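You operate a simulated robot arm through the tools that you are given. There is no shell and no other tool. Be economical: measure what you need, move in short steps, check, and stop when the job is done.

The job below is to be done with a simulated robot arm. You get a single attempt, and the scene is never put back.

JOB
Put things in order on the folding table. At the end: the red lint brush from the folding table stands on top of the green pack (marked "HERBS"); the clear measuring cap from the folding table stands where the yellow cloth stood; the blue spray can is in the blue bucket; the yellow cloth from the folding table stands where the red lint brush stood; whatever was shut is shut again. Leave all else as you found it, and nothing knocked over.

The check looks at the end state, three seconds after you hand in, the way a careful person would. Anything else that was tipped, shoved, dropped, spilled or broken makes it a failure. A push-on lid holds only when it is set on centred and level and pressed home; a screw cap is set on level and turned clockwise until tight. Flat cloth is picked up by pressing the open fingertips on it (5 to 10 N) and closing them slowly along it; thin cloth reads only 2 to 8 mm in the jaws.

ROBOT AND FRAMES
A 7-joint arm with a two-finger parallel gripper, fixed in place. Base frame: the origin is at the foot of the arm, x ahead of it, y to its left, z up; the work surface is at about z = 0. Lengths are in m, angles in degrees, forces in N, time in s.
With the tool pointing down near the work surface it reaches from about 0.22 to 0.58 m from the base axis. Its first joint turns from -66.0 to 66.0 degrees. Payload 2.5 kg.
Tool frame: the origin (TCP) lies between the finger pads and is the grasp point; the fingertips stand 0.023 m ahead of it; z points along the fingers, y is the line along which they close. The gripper opens to 0.094 m. The fingers are 0.038 m wide and 0.01 m thick; the gripper's body (0.054 by 0.096 m) begins 0.039 m behind the TCP.
Orientation is that of the tool frame in the base frame, as [roll, pitch, yaw] about the fixed x, y, z axes, in that order (R = Rz(yaw) Ry(pitch) Rx(roll)). With the fingers straight down and closing along the base's y, the tool's x points along the base's -x, its y along +y and its z along -z.

CONTROLS
- The arm moves only by the tool servo_tool. Its argument "steps" is a list of rows, each a list of 7 numbers: the shift along the base's x, y, z in m, then the turn, a rotation vector about the base's x, y, z in rad, then the gripper command, from -1 (fully open) to 1 (shut), values between in proportion. In form: [[dx, dy, dz, rx, ry, rz, hand], ...]. A call has 1 to 20 rows; each row shifts and turns the commanded pose from where the row before left it. A row lasts 0.2 s, in which the tool goes at most 0.05 m and 8.6 degrees; a call with a longer step from one row to the next is refused whole, and so is a gripper value outside its range. A pose out of reach is approached as far as the arm can. The call stops where the force on the tool passes 40 N (or 10 N more than at its start, if that is more) or the arm is blocked; 0.2 s more then pass. Each finger travels about 0.108 m/s and halts on what it meets, pressing with about 31 N; the grip force reading is that of the motor and also rises with nothing between the fingers. The clock runs only during rows and for 0.2 s after the last one: add rows that do not move to give the fingers time. It gives the time, the measured TCP pose, the force on the tool (base axes), the opening and the grip force at its end, in the units of the frame above (readings bear some noise), and new pictures: "pictures" is both (left out), scene, wrist or none.
- Cameras (640 x 400 px; columns grow to the right, rows downward): "scene" is fixed at [0.1075, -0.3873, 0.5547]; the picture's right is [0.89, -0.45, 0.00], its down [-0.24, -0.47, -0.85] and it looks along [0.38, 0.76, -0.53] (base axes); focal length 214 px, centre (320, 200). "wrist" rides on the gripper at [0.086, 0.016, -0.074] in the tool frame; the picture's right is [-0.18, 0.98, 0.00], its down [-0.58, -0.11, -0.81] and it looks along [-0.79, -0.15, 0.59] (tool axes); focal length 243 px, centre (320, 200). There is no depth. A picture from a camera that has moved, and an enlarged one, comes with that camera's place and axes in the base frame and with its lens. The place of the scene camera against the robot may be out by one fixed shift of up to 0.018 m in any direction.
- inspect(camera, box): a new picture of the part [left, top, right, bottom] of that camera's present view, enlarged. It takes no simulated time.
- finish_job(): hands the job in; it is judged then, once.

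Work in short steps. Places have to be worked out from the pictures, the camera data and where the tool is seen: move nearer, look again, correct. Check each grasp and each placing, and mend what went wrong. You have 120 turns and 200 pictures in all, those below and enlarged ones among them. Open the gripper and draw the arm clear of the work before you hand the job in, unless the task says otherwise; then end with one line.

The tools are called after ">>>" as a command line: name --pt "numbers of a row" for each row, then --argument value for the rest, lists and objects as JSON in quotes. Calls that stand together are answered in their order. servo_tool: Moves the arm, as the interface text tells. Its arguments: {"type":"object","properties":{"steps":{"type":"array"},"pictures":{"type":"string","enum":["both","scene","wrist","none"]}},"required":["steps"]} The other tools are called the same way: inspect (camera, box) takes an enlarged picture of a part of a camera's view; finish_job () hands the job in.

At the start:

```text
time: 0.0
ee_pos: [0.3218, 0.1109, 0.4175]
tool_rot: [180.0, 0.0, 179.9]
force: [-0.3, -0.5, 0.1]
gripper_width: 0.0942
gripper_force: 0.0
```

scene: 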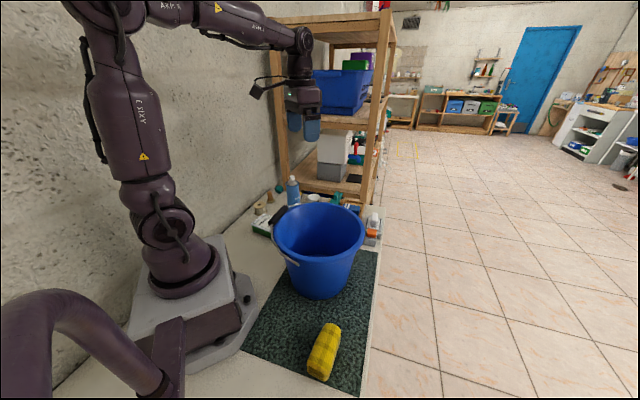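
wrist: 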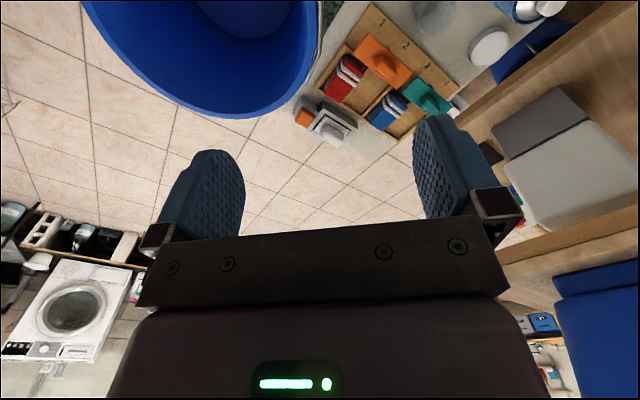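

I'll start by enlarging the areas of the scene that matter.

>>> inspect --camera "scene" --box '[240, 150, 400, 250]'

>>> inspect --camera "scene" --box '[220, 220, 400, 400]'

>>> inspect --camera "wrist" --box '[280, 0, 640, 220]'

```text
4.00 times, centred on (320, 200) of scene
camera zoom: at [0.1075, -0.3873, 0.5547], right [0.89, -0.45, 0.0], down [-0.24, -0.47, -0.85], along [0.38, 0.76, -0.53], focal length 858 px, centre (320, 200)
```

zoom: 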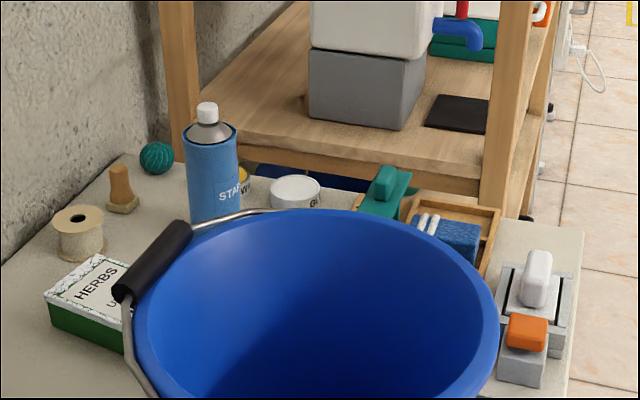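

```text
2.22 times, centred on (310, 310) of scene
camera zoom: at [0.1075, -0.3873, 0.5547], right [0.89, -0.45, 0.0], down [-0.24, -0.47, -0.85], along [0.38, 0.76, -0.53], focal length 477 px, centre (342, -44)
```

zoom: 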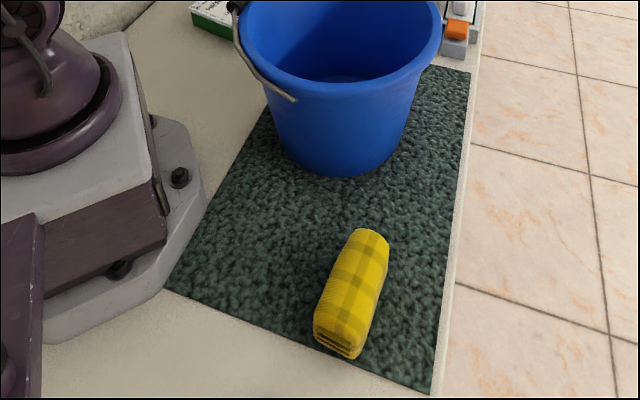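

```text
1.78 times, centred on (460, 110) of wrist
camera zoom: at [0.2353, 0.1265, 0.4928], right [0.18, 0.98, 0.0], down [0.58, -0.11, 0.81], along [0.79, -0.15, -0.59], focal length 431 px, centre (71, 360)
```

zoom: 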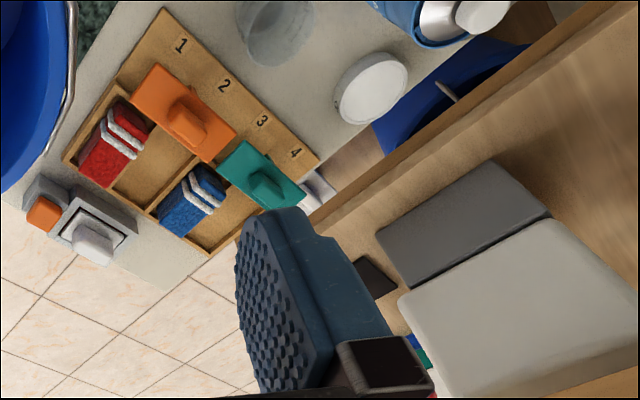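

The bucket is near (0.29, -0.02), and the tray, cup and can are to its left. I'll raise the arm, move left and tilt the wrist camera down for a clearer view.

>>> servo_tool --pt "0.01 0.03 0.01 0 0.12 0 -1" --pt "0.01 0.03 0.01 0 0.12 0 -1" --pt "0.01 0.03 0 0 0.12 0 -1" --pt "0.01 0.02 0 0 0.12 0 -1" --pt "0 0 0 0 0 0 -1" --pictures "wrist"

```text
time: 1.2
ee_pos: [0.3565, 0.2097, 0.4382]
tool_rot: [-180.0, -24.2, -179.9]
force: [-0.8, 1.1, 0.0]
gripper_width: 0.0941
gripper_force: 0.0
out of reach, approached as far as the arm can: row 4
camera wrist: at [0.3079, 0.2258, 0.5412], right [0.17, 0.98, -0.08], down [0.86, -0.11, 0.5], along [0.48, -0.15, -0.86], focal length 243 px, centre (320, 200)
```

wrist: 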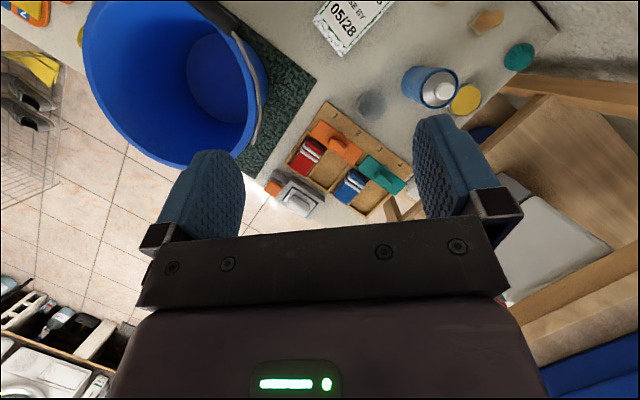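

>>> inspect --camera "wrist" --box '[250, 80, 430, 230]'

>>> inspect --camera "wrist" --box '[300, 0, 560, 160]'

```text
2.67 times, centred on (340, 155) of wrist
camera zoom: at [0.3079, 0.2258, 0.5412], right [0.17, 0.98, -0.08], down [0.86, -0.11, 0.5], along [0.48, -0.15, -0.86], focal length 647 px, centre (267, 320)
```

zoom: 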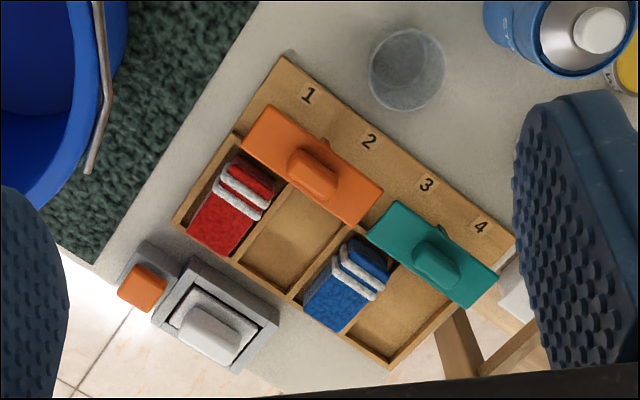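

```text
2.46 times, centred on (430, 80) of wrist
camera zoom: at [0.3079, 0.2258, 0.5412], right [0.17, 0.98, -0.08], down [0.86, -0.11, 0.5], along [0.48, -0.15, -0.86], focal length 597 px, centre (49, 495)
```

zoom: 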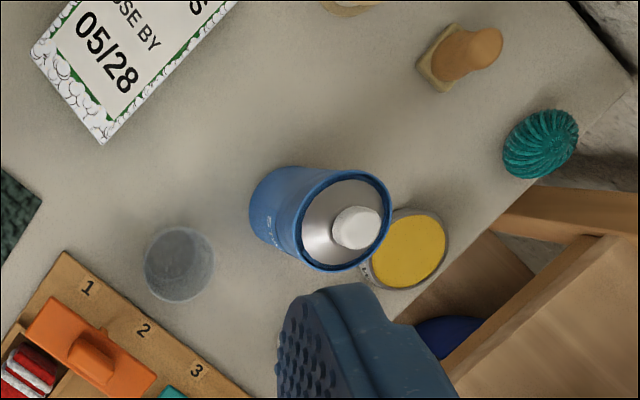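

I need a closer look at the tray and its two covers, so I'll lower the camera over it while staying above everything.

>>> servo_tool --pt "0.015 0 -0.04 0 0 0 -1" --pt "0.015 0 -0.04 0 0 0 -1" --pt "0.015 0 -0.04 0 0 0 -1" --pt "0.015 0 -0.02 0 0 0 -1" --pt "0 0 0 0 0 0 -1" --pictures "wrist"

```text
time: 2.4
ee_pos: [0.4185, 0.212, 0.2973]
tool_rot: [180.0, -24.0, 180.0]
force: [0.4, -0.1, -0.4]
gripper_width: 0.0939
gripper_force: 0.0
camera wrist: at [0.3692, 0.228, 0.4009], right [0.17, 0.98, -0.07], down [0.86, -0.11, 0.5], along [0.48, -0.15, -0.86], focal length 243 px, centre (320, 200)
```

wrist: 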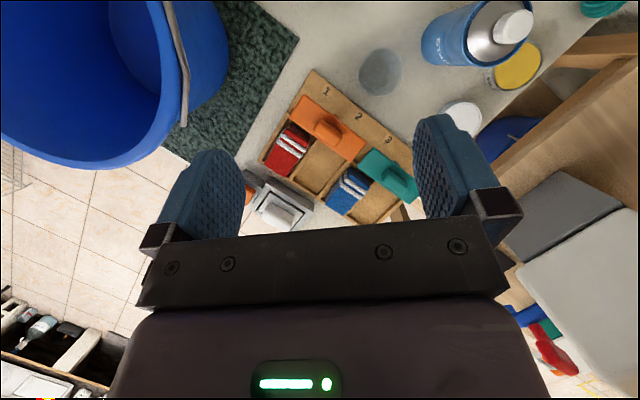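

>>> inspect --camera "wrist" --box '[230, 40, 450, 240]'

>>> inspect --camera "wrist" --box '[490, 270, 620, 400]'

>>> inspect --camera "scene" --box '[320, 180, 400, 250]'

```text
2.00 times, centred on (340, 140) of wrist
camera zoom: at [0.3692, 0.228, 0.4009], right [0.17, 0.98, -0.07], down [0.86, -0.11, 0.5], along [0.48, -0.15, -0.86], focal length 485 px, centre (280, 320)
```

zoom: 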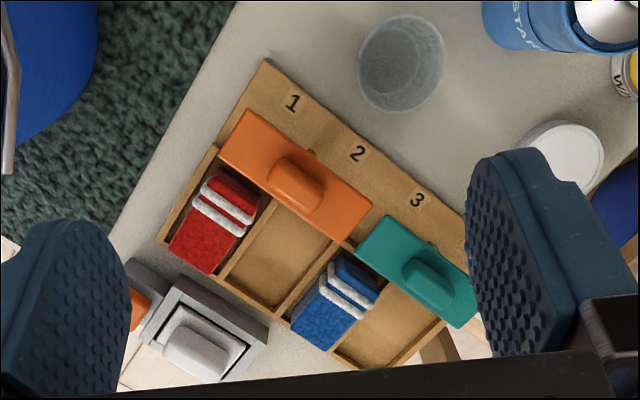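

```text
3.08 times, centred on (555, 335) of wrist
camera zoom: at [0.3692, 0.228, 0.4009], right [0.17, 0.98, -0.07], down [0.86, -0.11, 0.5], along [0.48, -0.15, -0.86], focal length 746 px, centre (-403, -215)
```

zoom: 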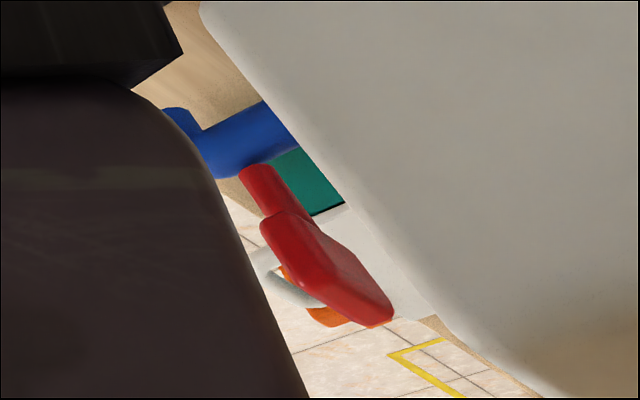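

```text
5.71 times, centred on (360, 215) of scene
camera zoom: at [0.1075, -0.3873, 0.5547], right [0.89, -0.45, 0.0], down [-0.24, -0.47, -0.85], along [0.38, 0.76, -0.53], focal length 1226 px, centre (91, 114)
```

zoom: 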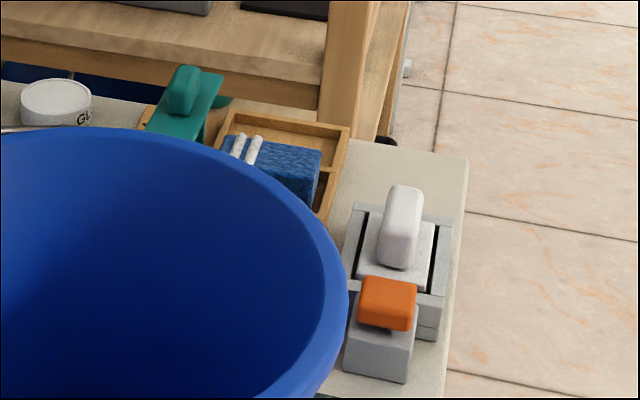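

The red item in cell 1 is ambiguous, and a red paddle brush sits on the shelf. I'll go lower over the tray, level the tool and look from an oblique angle.

>>> servo_tool --pt "-0.02 0 -0.03 0 -0.1 0 -1" --pt "-0.03 0 -0.03 0 -0.1 0 -1" --pt "-0.03 -0.0 -0.02 0 -0.1 0 -1" --pt "-0.02 0.0 0 0 -0.1 0 -1" --pt "0 0 0 0 0 0 -1" --pictures "wrist"

```text
time: 3.6
ee_pos: [0.3173, 0.2113, 0.218]
tool_rot: [180.0, -1.1, -180.0]
force: [0.7, 0.7, 0.6]
gripper_width: 0.0942
gripper_force: 0.1
camera wrist: at [0.2326, 0.2272, 0.2948], right [0.18, 0.98, 0.0], down [0.6, -0.11, 0.8], along [0.78, -0.15, -0.61], focal length 243 px, centre (320, 200)
```

wrist: 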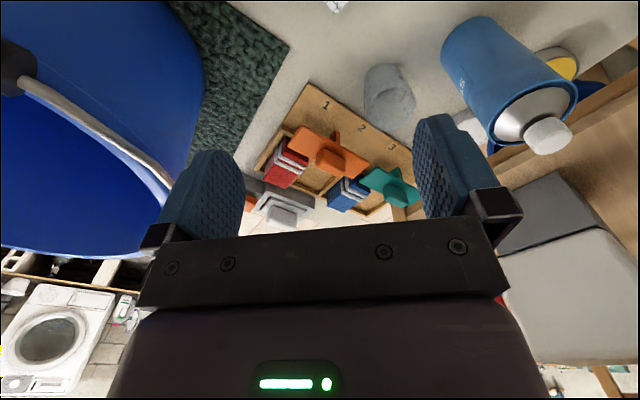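

>>> inspect --camera "wrist" --box '[230, 50, 450, 240]'

```text
2.11 times, centred on (340, 145) of wrist
camera zoom: at [0.2326, 0.2272, 0.2948], right [0.18, 0.98, 0.0], down [0.6, -0.11, 0.8], along [0.78, -0.15, -0.61], focal length 511 px, centre (278, 316)
```

zoom: 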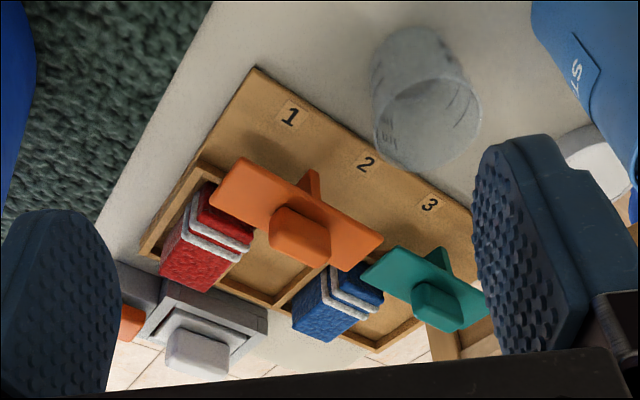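

The earlier wrist view showed something orange with a number near (0.12, -0.35), outside the scene camera's view. I'll raise the arm and swing right, over the bucket, to look there.

>>> servo_tool --pt "0 0 0.05 0 0 0 -1" --pt "0 0 0.05 0 0 0 -1" --pt "0 0 0.05 0 0 0 -1" --pt "0 -0.04 0.03 0 0 0 -1" --pt "0 -0.05 0 0 0 -0.1 -1" --pt "0 -0.05 0 0 0 -0.1 -1" --pt "0 -0.05 0 0 0 -0.1 -1" --pt "0 -0.05 0 0 0 -0.1 -1" --pt "0 -0.05 0 0 0 -0.1 -1" --pt "0 -0.05 0 0 0 -0.1 -1" --pt "0 -0.03 0 0 0 -0.1 -1" --pt "0 0 0 0 0 0 -1" --pictures "wrist"

```text
time: 6.2
ee_pos: [0.3158, -0.1596, 0.4003]
tool_rot: [-180.0, -1.3, 139.8]
force: [-0.6, -0.2, 0.2]
gripper_width: 0.0939
gripper_force: 0.1
camera wrist: at [0.2616, -0.0919, 0.477], right [0.77, 0.63, 0.0], down [0.39, -0.47, 0.79], along [0.5, -0.62, -0.61], focal length 243 px, centre (320, 200)
```

wrist: 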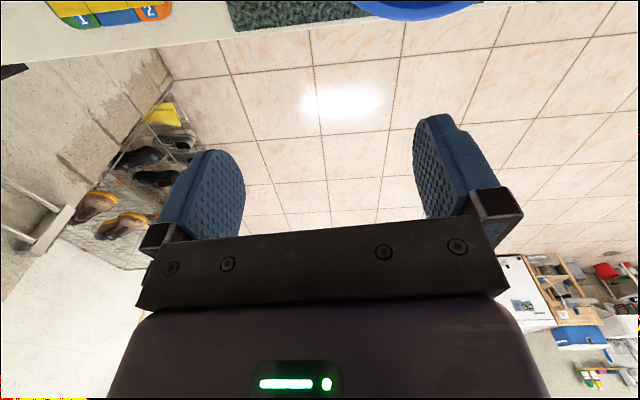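

There is a numbered coloured object at the top left of the view. I'll tilt the camera down and yaw further right.

>>> servo_tool --pt "0 0 0.0 0 0 -0.14 -1" --pt "0 -0.02 0.0 0.11 0.09 0 -1" --pt "0 -0.02 0.0 0.11 0.09 0 -1" --pt "0 -0.02 0 0.11 0.09 0 -1" --pt "0 0 0 0.11 0.09 0 -1" --pt "0 0 0 0 0 0 -1" --pictures "both"

```text
time: 7.6
ee_pos: [0.3162, -0.2197, 0.3979]
tool_rot: [178.3, -33.8, 132.4]
force: [-0.5, 0.6, 0.2]
gripper_width: 0.094
gripper_force: 0.0
camera wrist: at [0.3065, -0.1878, 0.5093], right [0.84, 0.54, -0.08], down [0.53, -0.78, 0.34], along [0.12, -0.33, -0.94], focal length 243 px, centre (320, 200)
```

scene: 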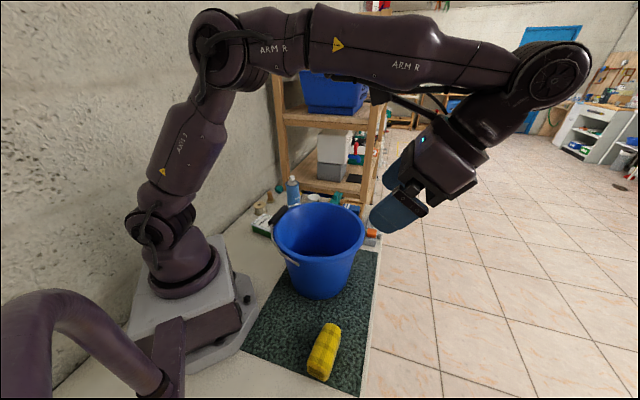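
wrist: 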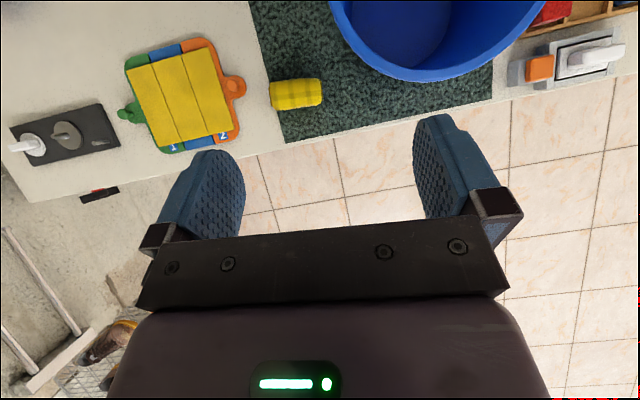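

>>> inspect --camera "wrist" --box '[0, 0, 260, 210]'

>>> inspect --camera "wrist" --box '[240, 0, 640, 150]'

```text
1.90 times, centred on (130, 105) of wrist
camera zoom: at [0.3065, -0.1878, 0.5093], right [0.84, 0.54, -0.08], down [0.53, -0.78, 0.34], along [0.12, -0.33, -0.94], focal length 462 px, centre (682, 381)
```

zoom: 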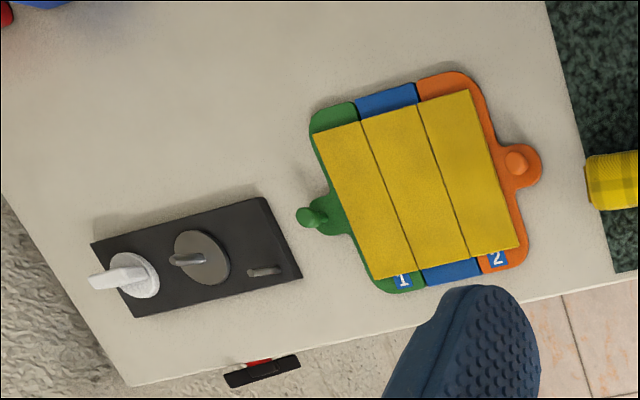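

```text
1.60 times, centred on (440, 75) of wrist
camera zoom: at [0.3065, -0.1878, 0.5093], right [0.84, 0.54, -0.08], down [0.53, -0.78, 0.34], along [0.12, -0.33, -0.94], focal length 388 px, centre (128, 400)
```

zoom: 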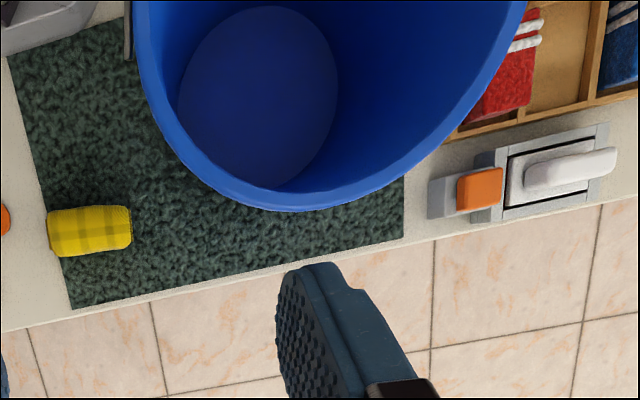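

The right end holds only a folding board and a hook plate, so no red brush there. I'll check the left and rear part of the table, swinging back over everything at height.

>>> servo_tool --pt "0.01 0.04 0 0 0 0.13 -1" --pt "0.01 0.04 0 0 0 0.13 -1" --pt "0.01 0.04 0 0 0 0.13 -1" --pt "0.01 0.04 0 0 0 0.13 -1" --pt "0 0.04 0 0 0 0.13 -1" --pt "0 0.04 0 0 0 0.13 -1" --pt "0 0.04 0 0 0 0.13 -1" --pt "-0.01 0.04 0 0 0 0.13 -1" --pt "-0.02 0.04 0 0 0 0.13 -1" --pt "-0.02 0.04 0 0 0 0.13 -1" --pt "-0.02 0.04 0 0 0 0.13 -1" --pt "-0.02 0.04 0 0 0 0.13 -1" --pt "-0.02 0.02 0 0 0 0.13 -1" --pt "0 0 0 0 0 0 -1" --pictures "wrist"

```text
time: 10.6
ee_pos: [0.2448, 0.2811, 0.4002]
tool_rot: [178.4, -33.7, -130.6]
force: [-0.3, 0.1, 0.3]
gripper_width: 0.094
gripper_force: 0.1
camera wrist: at [0.2153, 0.2682, 0.5099], right [-0.64, 0.77, -0.08], down [0.71, 0.62, 0.35], along [0.31, 0.16, -0.94], focal length 243 px, centre (320, 200)
```

wrist: 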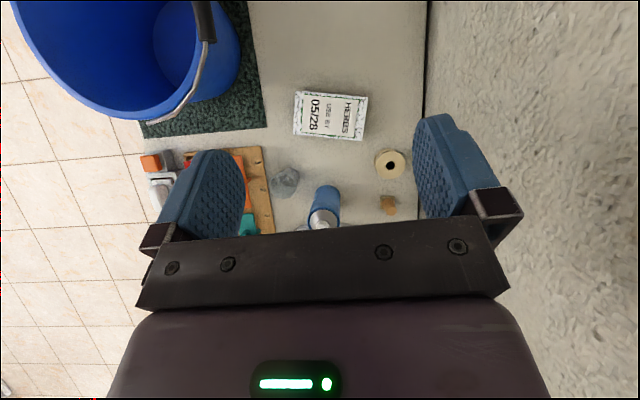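

Nothing red here, so the pack, spool, stamp and can are all that stand at this end. I'll look straight down on the tray from close up.

>>> servo_tool --pt "0.04 -0.01 0 0 0 -0.14 -1" --pt "0.04 -0.01 0 0 0 -0.14 -1" --pt "0.04 -0.01 0 0 0 -0.14 -1" --pt "0.03 -0.01 -0.02 0 0 -0.14 -1" --pt "0.02 -0.01 -0.03 0 0 -0.14 -1" --pt "0.02 -0.01 -0.04 0 0 -0.14 -1" --pt "0.01 -0.01 -0.04 0 0 0 -1" --pt "0 0 -0.03 0 0 0 -1" --pt "0 0 0 0 0 0 -1" --pictures "wrist"

>>> inspect --camera "wrist" --box '[180, 20, 440, 240]'

```text
time: 12.6
ee_pos: [0.3413, 0.1825, 0.2585]
tool_rot: [178.2, -33.7, -170.8]
force: [0.6, 0.4, 0.5]
gripper_width: 0.094
gripper_force: 0.1
out of reach, approached as far as the arm can: row 1, 2, 3
camera wrist: at [0.31, 0.1914, 0.3701], right [0.01, 1.0, -0.08], down [0.94, 0.02, 0.35], along [0.35, -0.08, -0.94], focal length 243 px, centre (320, 200)
```

wrist: 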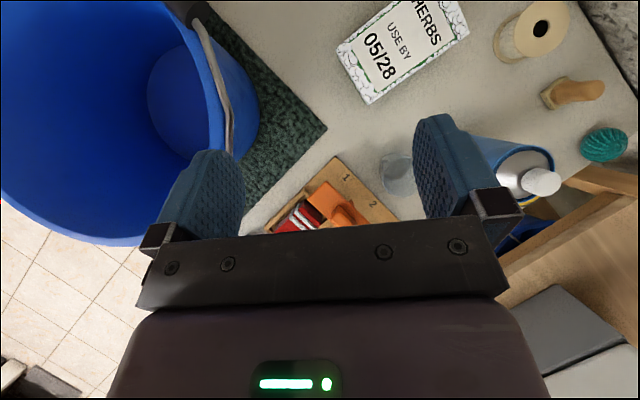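

```text
1.82 times, centred on (310, 130) of wrist
camera zoom: at [0.31, 0.1914, 0.3701], right [0.01, 1.0, -0.08], down [0.94, 0.02, 0.35], along [0.35, -0.08, -0.94], focal length 441 px, centre (338, 327)
```

zoom: 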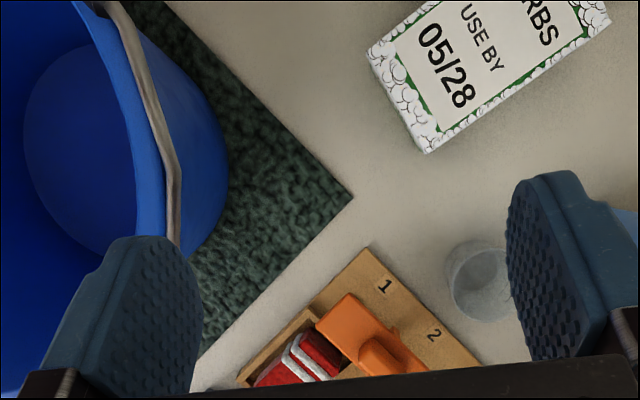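

The tray is still hidden behind the gripper, so I'll move forward about 0.13 m.

>>> servo_tool --pt "0.035 0.01 0 0 0 -0.1 -1" --pt "0.035 0.01 0 0 0 -0.06 -1" --pt "0.035 0.005 0 0 0 0 -1" --pt "0.03 0 0 0 0 0 -1" --pt "0 0 0 0 0 0 -1" --pictures "wrist"

>>> inspect --camera "wrist" --box '[200, 20, 460, 240]'

```text
time: 13.8
ee_pos: [0.4621, 0.197, 0.2585]
tool_rot: [178.4, -33.7, 179.9]
force: [0.4, -0.4, 0.3]
gripper_width: 0.0941
gripper_force: 0.1
out of reach, approached as far as the arm can: row 4
camera wrist: at [0.4327, 0.2115, 0.3682], right [0.17, 0.98, -0.08], down [0.93, -0.13, 0.35], along [0.33, -0.13, -0.94], focal length 243 px, centre (320, 200)
```

wrist: 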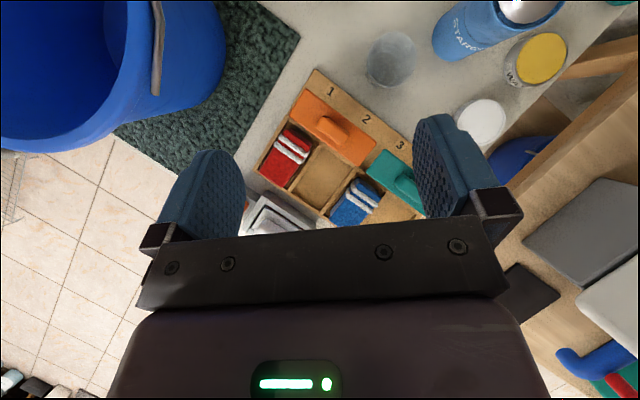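

```text
1.82 times, centred on (330, 130) of wrist
camera zoom: at [0.4327, 0.2115, 0.3682], right [0.17, 0.98, -0.08], down [0.93, -0.13, 0.35], along [0.33, -0.13, -0.94], focal length 441 px, centre (302, 327)
```

zoom: 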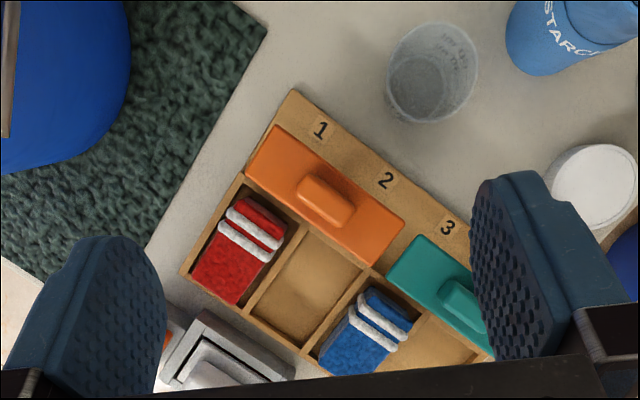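

The tray blocks look like rolled sock pairs, and the cup with graduations is the measuring cap. The grey box with the white handle and orange knob may be a closed container holding the brush, so I'll look at it from above and in front.

>>> servo_tool --pt "-0.02 -0.03 0.04 0 -0.1 0 -1" --pt "-0.01 -0.04 0.03 0 -0.1 0 -1" --pt "0 -0.04 0 0 0 0 -1" --pt "0 -0.04 0 0 0 0 -1" --pt "0 0 0 0 0 0 -1" --pictures "wrist"

>>> inspect --camera "wrist" --box '[220, 40, 440, 220]'

>>> inspect --camera "scene" --box '[350, 200, 394, 256]'

```text
refused: row 1 steps farther than a row can; nothing moved
```

```text
2.22 times, centred on (330, 130) of wrist
camera zoom: at [0.4327, 0.2115, 0.3682], right [0.17, 0.98, -0.08], down [0.93, -0.13, 0.35], along [0.33, -0.13, -0.94], focal length 539 px, centre (298, 356)
```

zoom: 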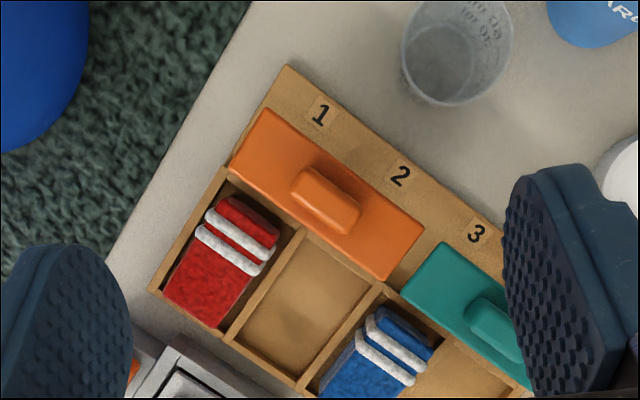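

```text
7.14 times, centred on (372, 228) of scene
camera zoom: at [0.1075, -0.3873, 0.5547], right [0.89, -0.45, 0.0], down [-0.24, -0.47, -0.85], along [0.38, 0.76, -0.53], focal length 1532 px, centre (-51, 0)
```

zoom: 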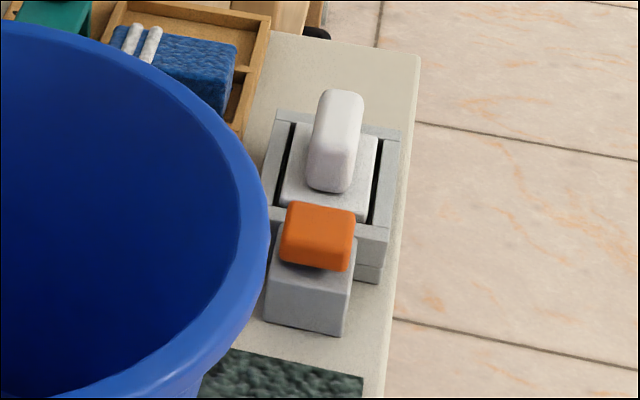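

That call was refused because its first row was too long. I'll redo it with smaller steps to get a view of the grey mechanism.

>>> servo_tool --pt "-0.02 -0.03 0.03 0 -0.1 0 -1" --pt "-0.01 -0.03 0.03 0 -0.1 0 -1" --pt "0 -0.04 0.01 0 -0.05 0 -1" --pt "0 -0.04 0 0 0 0 -1" --pt "0 0 0 0 0 0 -1" --pictures "wrist"

>>> inspect --camera "wrist" --box '[220, 60, 440, 230]'

```text
time: 15.0
ee_pos: [0.4329, 0.059, 0.3273]
tool_rot: [178.2, -19.3, -180.0]
force: [0.9, -0.4, 0.1]
gripper_width: 0.094
gripper_force: 0.1
camera wrist: at [0.3763, 0.0713, 0.427], right [0.18, 0.98, -0.03], down [0.81, -0.13, 0.57], along [0.55, -0.13, -0.82], focal length 243 px, centre (320, 200)
```

wrist: 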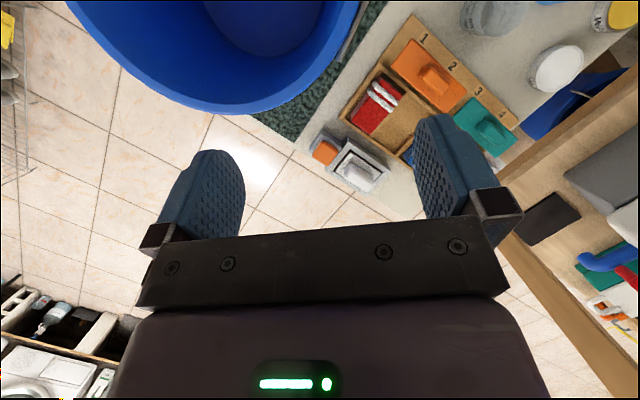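

```text
2.35 times, centred on (330, 145) of wrist
camera zoom: at [0.3763, 0.0713, 0.427], right [0.18, 0.98, -0.03], down [0.81, -0.13, 0.57], along [0.55, -0.13, -0.82], focal length 571 px, centre (296, 329)
```

zoom: 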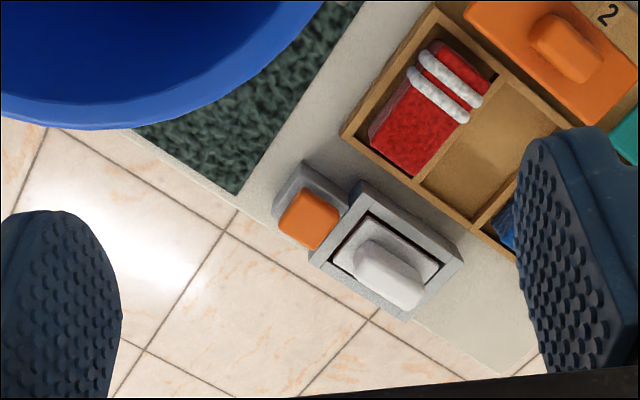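

The box mechanism is small (about 0.09×0.07 m). I'll take a low oblique view of the tray from the arm's side to see what is under the orange and teal plates.

>>> servo_tool --pt "-0.03 0.03 0 0 0.0 0 -1" --pt "-0.03 0.04 0 0 -0.1 0 -1" --pt "-0.03 0.04 0 0 -0.1 0 -1" --pt "-0.03 0.03 -0.02 0 -0.1 0 -1" --pt "0 0 -0.05 0 -0.1 0 -1" --pt "0 0 -0.05 0 -0.1 0 -1" --pt "0 0 -0.05 0 0 0 -1" --pt "0 0 -0.03 0 0 0 -1" --pt "0 0 0 0 0 0 -1" --pictures "both"

>>> inspect --camera "wrist" --box '[230, 50, 450, 240]'

```text
time: 17.0
ee_pos: [0.3106, 0.1959, 0.1267]
tool_rot: [178.4, 9.3, -180.0]
force: [0.6, -0.1, -0.6]
gripper_width: 0.0942
gripper_force: 0.0
camera wrist: at [0.2134, 0.2099, 0.187], right [0.18, 0.98, 0.06], down [0.44, -0.13, 0.89], along [0.88, -0.13, -0.46], focal length 243 px, centre (320, 200)
```

scene: 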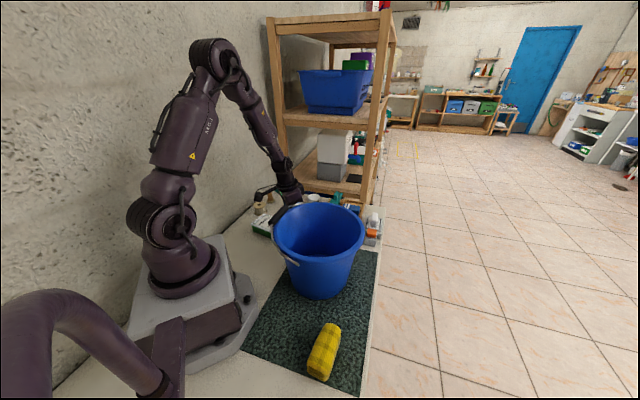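
wrist: 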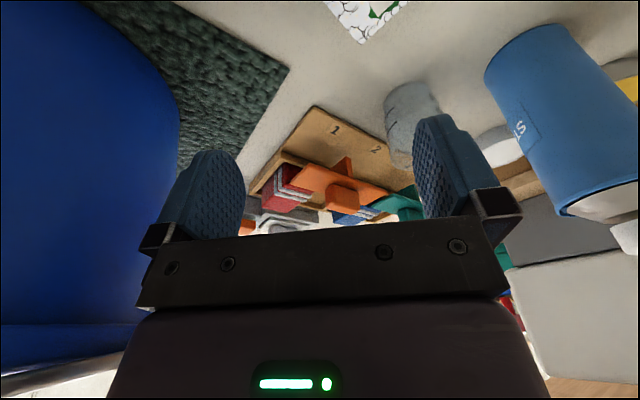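

```text
2.11 times, centred on (340, 145) of wrist
camera zoom: at [0.2134, 0.2099, 0.187], right [0.18, 0.98, 0.06], down [0.44, -0.13, 0.89], along [0.88, -0.13, -0.46], focal length 511 px, centre (278, 316)
```

zoom: 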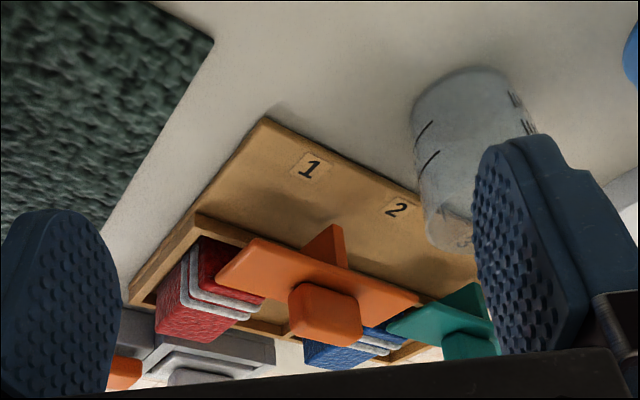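

No brush under the plates. I'll look straight down into the bucket, since part of its inside has always been hidden.

>>> servo_tool --pt "0 0 0.05 0 0.1 0 -1" --pt "0 0 0.05 0 0.13 0 -1" --pt "0 0 0.05 0 0.13 0 -1" --pt "0 0 0.05 0 0.13 0 -1" --pt "0 -0.03 0.03 0 0.13 0 -1" --pt "0.01 -0.045 0.02 0 0.1 0 -1" --pt "0.01 -0.045 0.0 0 0 0 -1" --pt "0.01 -0.045 0 0 0 0 -1" --pt "0.01 -0.045 0 0 0 0 -1" --pt "0 0 0 0 0 0 -1" --pictures "wrist"

```text
refused: row 6 steps farther than a row can; nothing moved
```

I'll shorten that row and repeat.

>>> servo_tool --pt "0 0 0.05 0 0.1 0 -1" --pt "0 0 0.05 0 0.13 0 -1" --pt "0 0 0.05 0 0.13 0 -1" --pt "0 0 0.05 0 0.13 0 -1" --pt "0 -0.03 0.03 0 0.13 0 -1" --pt "0.01 -0.04 0.01 0 0.1 0 -1" --pt "0.01 -0.045 0.0 0 0 0 -1" --pt "0.01 -0.045 0 0 0 0 -1" --pt "0.01 -0.045 0 0 0 0 -1" --pt "0 0 0 0 0 0 -1" --pictures "wrist"

```text
time: 19.2
ee_pos: [0.35, -0.0058, 0.3678]
tool_rot: [178.3, -31.9, -180.0]
force: [0.7, 0.4, 0.1]
gripper_width: 0.0943
gripper_force: 0.1
camera wrist: at [0.317, 0.0073, 0.4785], right [0.17, 0.98, -0.07], down [0.92, -0.13, 0.37], along [0.36, -0.13, -0.92], focal length 243 px, centre (320, 200)
```

wrist: 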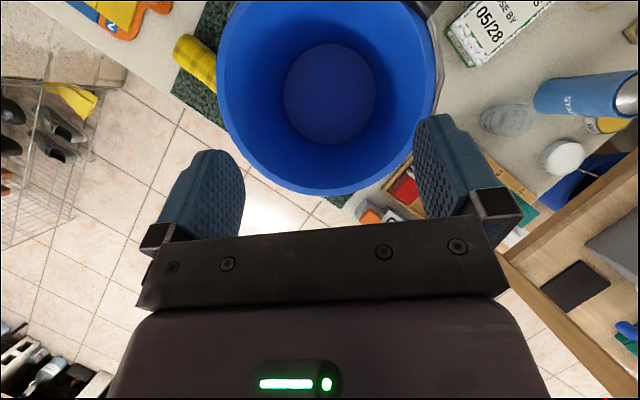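

The bucket is empty. Next I'll look toward the rear right, behind the cloth and past the folding board, where a hint of red and blue showed.

>>> servo_tool --pt "-0.01 -0.03 0.02 0 0 -0.14 -1" --pt "-0.01 -0.03 0.01 0 0 -0.14 -1" --pt "-0.01 -0.03 0 0 0 -0.14 -1" --pt "-0.01 -0.03 0 0 0 -0.14 -1" --pt "-0.01 -0.03 0 0 0 -0.14 -1" --pt "-0.01 -0.03 0 0 0 -0.14 -1" --pt "-0.01 -0.02 0 0 0 -0.14 -1" --pt "0 -0.02 0 0 0 -0.14 -1" --pt "0 0 0 0 0 -0.14 -1" --pt "0 0 0 0 0 -0.14 -1" --pt "0 0 0 0 0 -0.14 -1" --pt "0 0 0 0 0 0 -1" --pictures "wrist"

```text
time: 21.8
ee_pos: [0.2812, -0.2288, 0.3974]
tool_rot: [178.3, -32.0, 91.6]
force: [-1.5, 0.4, -0.3]
gripper_width: 0.0941
gripper_force: 0.1
camera wrist: at [0.2952, -0.1931, 0.5079], right [0.99, -0.14, -0.07], down [-0.11, -0.92, 0.37], along [-0.12, -0.36, -0.92], focal length 243 px, centre (320, 200)
```

wrist: 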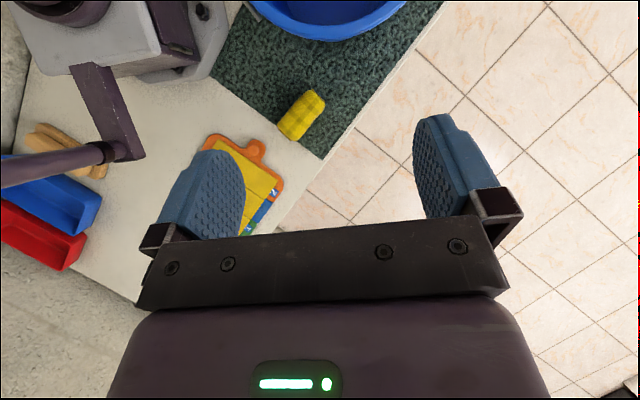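

Only unreachable bins are there. I'll enlarge the red brush on the shelf and the area around the jars to learn its real shape and size.

>>> inspect --camera "scene" --box '[335, 120, 395, 200]'

>>> inspect --camera "scene" --box '[250, 170, 350, 240]'

>>> inspect --camera "wrist" --box '[0, 0, 320, 280]'

```text
5.00 times, centred on (365, 160) of scene
camera zoom: at [0.1075, -0.3873, 0.5547], right [0.89, -0.45, 0.0], down [-0.24, -0.47, -0.85], along [0.38, 0.76, -0.53], focal length 1072 px, centre (95, 400)
```

zoom: 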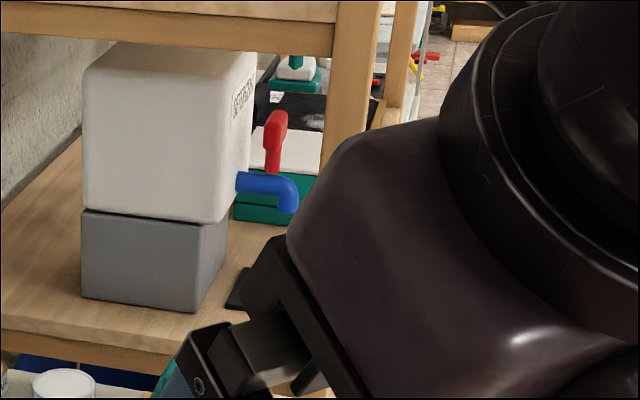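

```text
5.71 times, centred on (300, 205) of scene
camera zoom: at [0.1075, -0.3873, 0.5547], right [0.89, -0.45, 0.0], down [-0.24, -0.47, -0.85], along [0.38, 0.76, -0.53], focal length 1226 px, centre (434, 171)
```

zoom: 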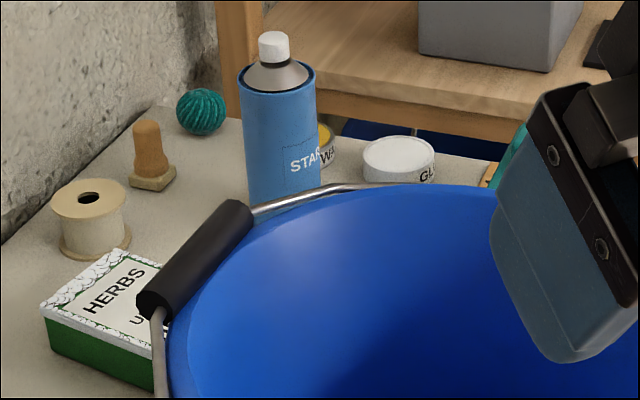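

```text
1.43 times, centred on (160, 140) of wrist
camera zoom: at [0.2952, -0.1931, 0.5079], right [0.99, -0.14, -0.07], down [-0.11, -0.92, 0.37], along [-0.12, -0.36, -0.92], focal length 347 px, centre (549, 286)
```

zoom: 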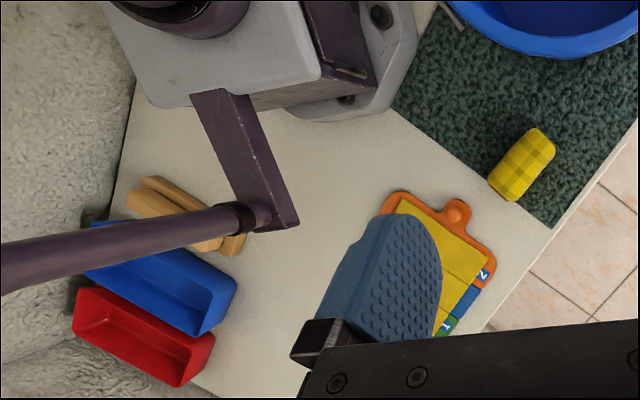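

The red thing on the shelf is just a tap lever, so the red block in tray cell 1 is a candidate after all. I'll go back for a much closer look at it.

>>> servo_tool --pt "0.01 0.035 0 0 0 0.14 -1" --pt "0.01 0.035 0 0 0 0.14 -1" --pt "0.01 0.035 0 0 0 0.14 -1" --pt "0.01 0.035 0 0 0 0.14 -1" --pt "0.01 0.035 0 0 0 0.14 -1" --pt "0.01 0.035 0 0 0 0.14 -1" --pt "0.01 0.035 0 0 0 0.14 -1" --pt "0.01 0.035 0 0 0 0.14 -1" --pt "0.01 0.035 -0.01 0 0 0.14 -1" --pt "0.02 0.035 -0.02 0 0 0.14 -1" --pt "0.02 0.03 -0.03 0 0 0.14 -1" --pt "0.02 0 -0.04 0 0 0 -1" --pt "0.015 0 -0.04 0 0 0 -1" --pt "0.01 0 -0.04 0 0 0 -1" --pt "0.01 0 -0.03 0 0 0 -1" --pt "0 0 0 0 0 0 -1" --pictures "wrist"

>>> inspect --camera "wrist" --box '[220, 20, 440, 220]'

```text
time: 25.2
ee_pos: [0.4643, 0.1514, 0.187]
tool_rot: [178.3, -32.0, 180.0]
force: [0.0, 0.0, 0.2]
gripper_width: 0.0939
gripper_force: 0.1
camera wrist: at [0.4328, 0.1647, 0.2968], right [0.17, 0.98, -0.07], down [0.92, -0.13, 0.37], along [0.36, -0.13, -0.92], focal length 243 px, centre (320, 200)
```

wrist: 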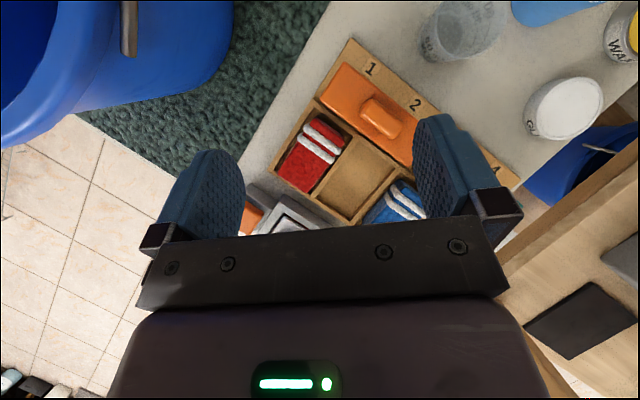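

```text
2.00 times, centred on (330, 120) of wrist
camera zoom: at [0.4328, 0.1647, 0.2968], right [0.17, 0.98, -0.07], down [0.92, -0.13, 0.37], along [0.36, -0.13, -0.92], focal length 485 px, centre (300, 360)
```

zoom: 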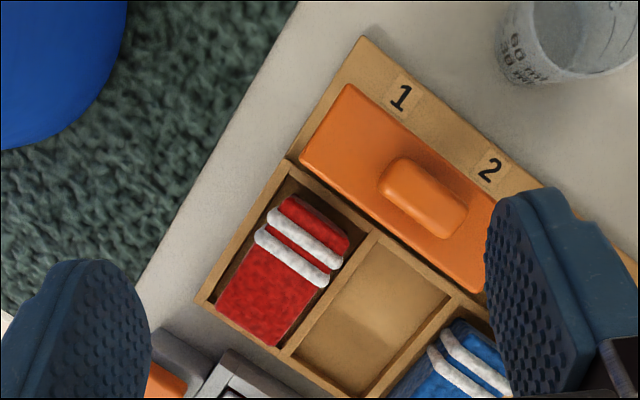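

Those blocks are terry sock pairs and part of the tray. That leaves the grey lidded box, so I'll move above it for a close look.

>>> servo_tool --pt "0.02 -0.035 0.01 0 0 0 -1" --pt "0.02 -0.035 0.01 0 0 0 -1" --pt "0.02 -0.03 0 0 0 0 -1" --pt "0.01 0 0 0 0 0 -1" --pt "0 0 0 0 0 0 -1" --pictures "wrist"

>>> inspect --camera "wrist" --box '[220, 40, 440, 220]'

```text
time: 26.4
ee_pos: [0.5058, 0.0684, 0.2074]
tool_rot: [178.2, -31.9, -180.0]
force: [-0.3, 0.6, 0.0]
gripper_width: 0.0942
gripper_force: 0.0
out of reach, approached as far as the arm can: row 3, 4
camera wrist: at [0.4724, 0.0832, 0.3173], right [0.17, 0.98, -0.07], down [0.92, -0.13, 0.38], along [0.36, -0.13, -0.92], focal length 243 px, centre (320, 200)
```

wrist: 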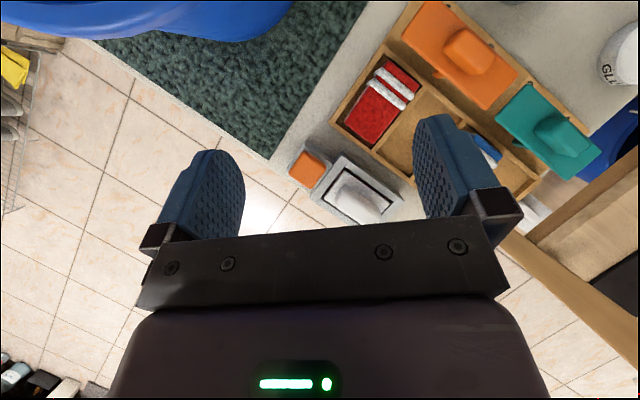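

```text
2.22 times, centred on (330, 130) of wrist
camera zoom: at [0.4724, 0.0832, 0.3173], right [0.17, 0.98, -0.07], down [0.92, -0.13, 0.38], along [0.36, -0.13, -0.92], focal length 539 px, centre (298, 356)
```

zoom: 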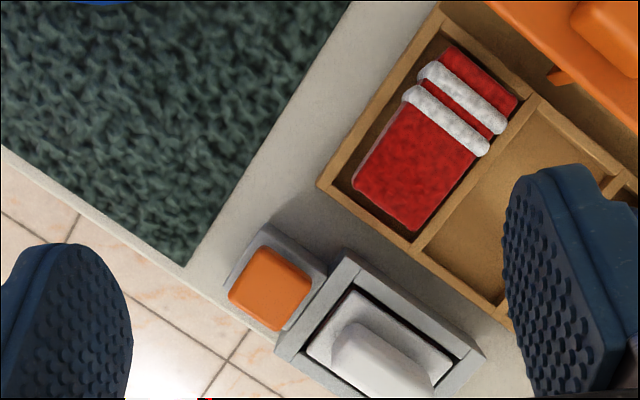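

The grey piece is a small push-mechanism, too small for a brush. The one spot never seen clearly is directly behind the spray can and tins, so I'll look down there.

>>> servo_tool --pt "-0.02 0.01 0.04 0 0 0 -1" --pt "-0.02 0.02 0.04 0 0 0 -1" --pt "-0.01 0.03 0.035 0 0 0 -1" --pt "-0.01 0.035 0.03 0 0 0.1 -1" --pt "-0.02 0.04 0.02 0 0 0.1 -1" --pt "-0.02 0.04 0.02 0 0 0.1 -1" --pt "-0.02 0.04 0 0 0 0.1 -1" --pt "-0.02 0.04 0 0 0 0.1 -1" --pt "-0.02 0.03 0 0 0 0.1 -1" --pt "0 0 0 0 0 0 -1" --pictures "wrist"

>>> inspect --camera "wrist" --box '[220, 0, 520, 220]'

```text
time: 28.6
ee_pos: [0.3426, 0.2651, 0.4277]
tool_rot: [175.2, -23.9, -154.2]
force: [-0.1, 0.7, -0.1]
gripper_width: 0.094
gripper_force: 0.0
out of reach, approached as far as the arm can: row 4, 5, 6, 9
camera wrist: at [0.2947, 0.2521, 0.5316], right [-0.25, 0.97, 0.0], down [0.84, 0.21, 0.49], along [0.48, 0.12, -0.87], focal length 243 px, centre (320, 200)
```

wrist: 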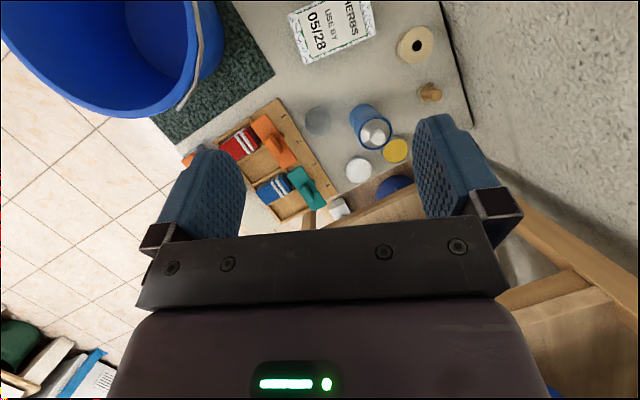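

```text
1.82 times, centred on (370, 110) of wrist
camera zoom: at [0.2947, 0.2521, 0.5316], right [-0.25, 0.97, 0.0], down [0.84, 0.21, 0.49], along [0.48, 0.12, -0.87], focal length 441 px, centre (229, 364)
```

zoom: 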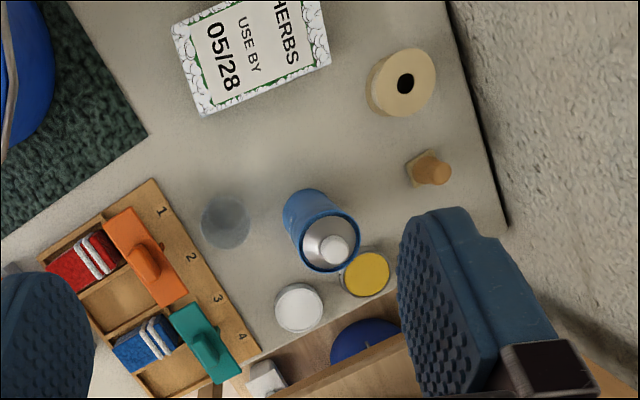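

This view settles it: nothing else red is on the table. The block in cell 1 is about 0.08×0.04 m with its top at z≈0.035, loose in a cell whose walls reach about 0.015, and a cell that size fits the cloth too. I take it as the lint brush. I'll level the tool, yaw to 137.5° and hover over its centre (0.485, 0.122).

>>> servo_tool --pt "0.0 0 0 0.0353 -0.137 0 -1" --pt "0.01 -0.012 -0.01 0.0353 -0.137 0 -1" --pt "0.013 -0.013 -0.02 0.0353 -0.137 0 -1" --pt "0.013 -0.013 -0.018 0 0 -0.1325 -1" --pt "0.013 -0.013 -0.018 0 0 -0.1325 -1" --pt "0.013 -0.013 -0.018 0 0 -0.1325 -1" --pt "0.013 -0.013 -0.018 0 0 -0.1325 -1" --pt "0.013 -0.013 -0.018 0 0 -0.1325 -1" --pt "0.013 -0.013 -0.018 0 0 -0.1325 -1" --pt "0.013 -0.013 -0.018 0 0 -0.1325 -1" --pt "0.013 -0.013 -0.01 0 0 -0.1325 -1" --pt "0.013 -0.013 -0.01 0 0 -0.1325 -1" --pt "0 0 0 0 0 0 -0.2" --pictures "wrist"

```text
time: 31.4
ee_pos: [0.4831, 0.1232, 0.2512]
tool_rot: [-179.8, -2.2, 135.5]
force: [-0.3, -0.2, -0.6]
gripper_width: 0.0565
gripper_force: 0.0
camera wrist: at [0.4354, 0.1935, 0.3297], right [0.82, 0.57, -0.01], down [0.36, -0.5, 0.78], along [0.44, -0.65, -0.62], focal length 243 px, centre (320, 200)
```

wrist: 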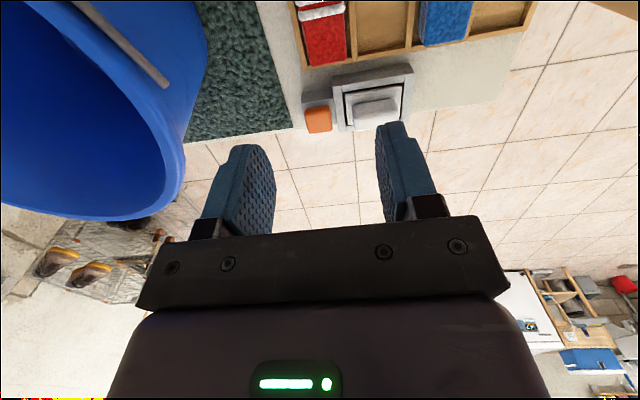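

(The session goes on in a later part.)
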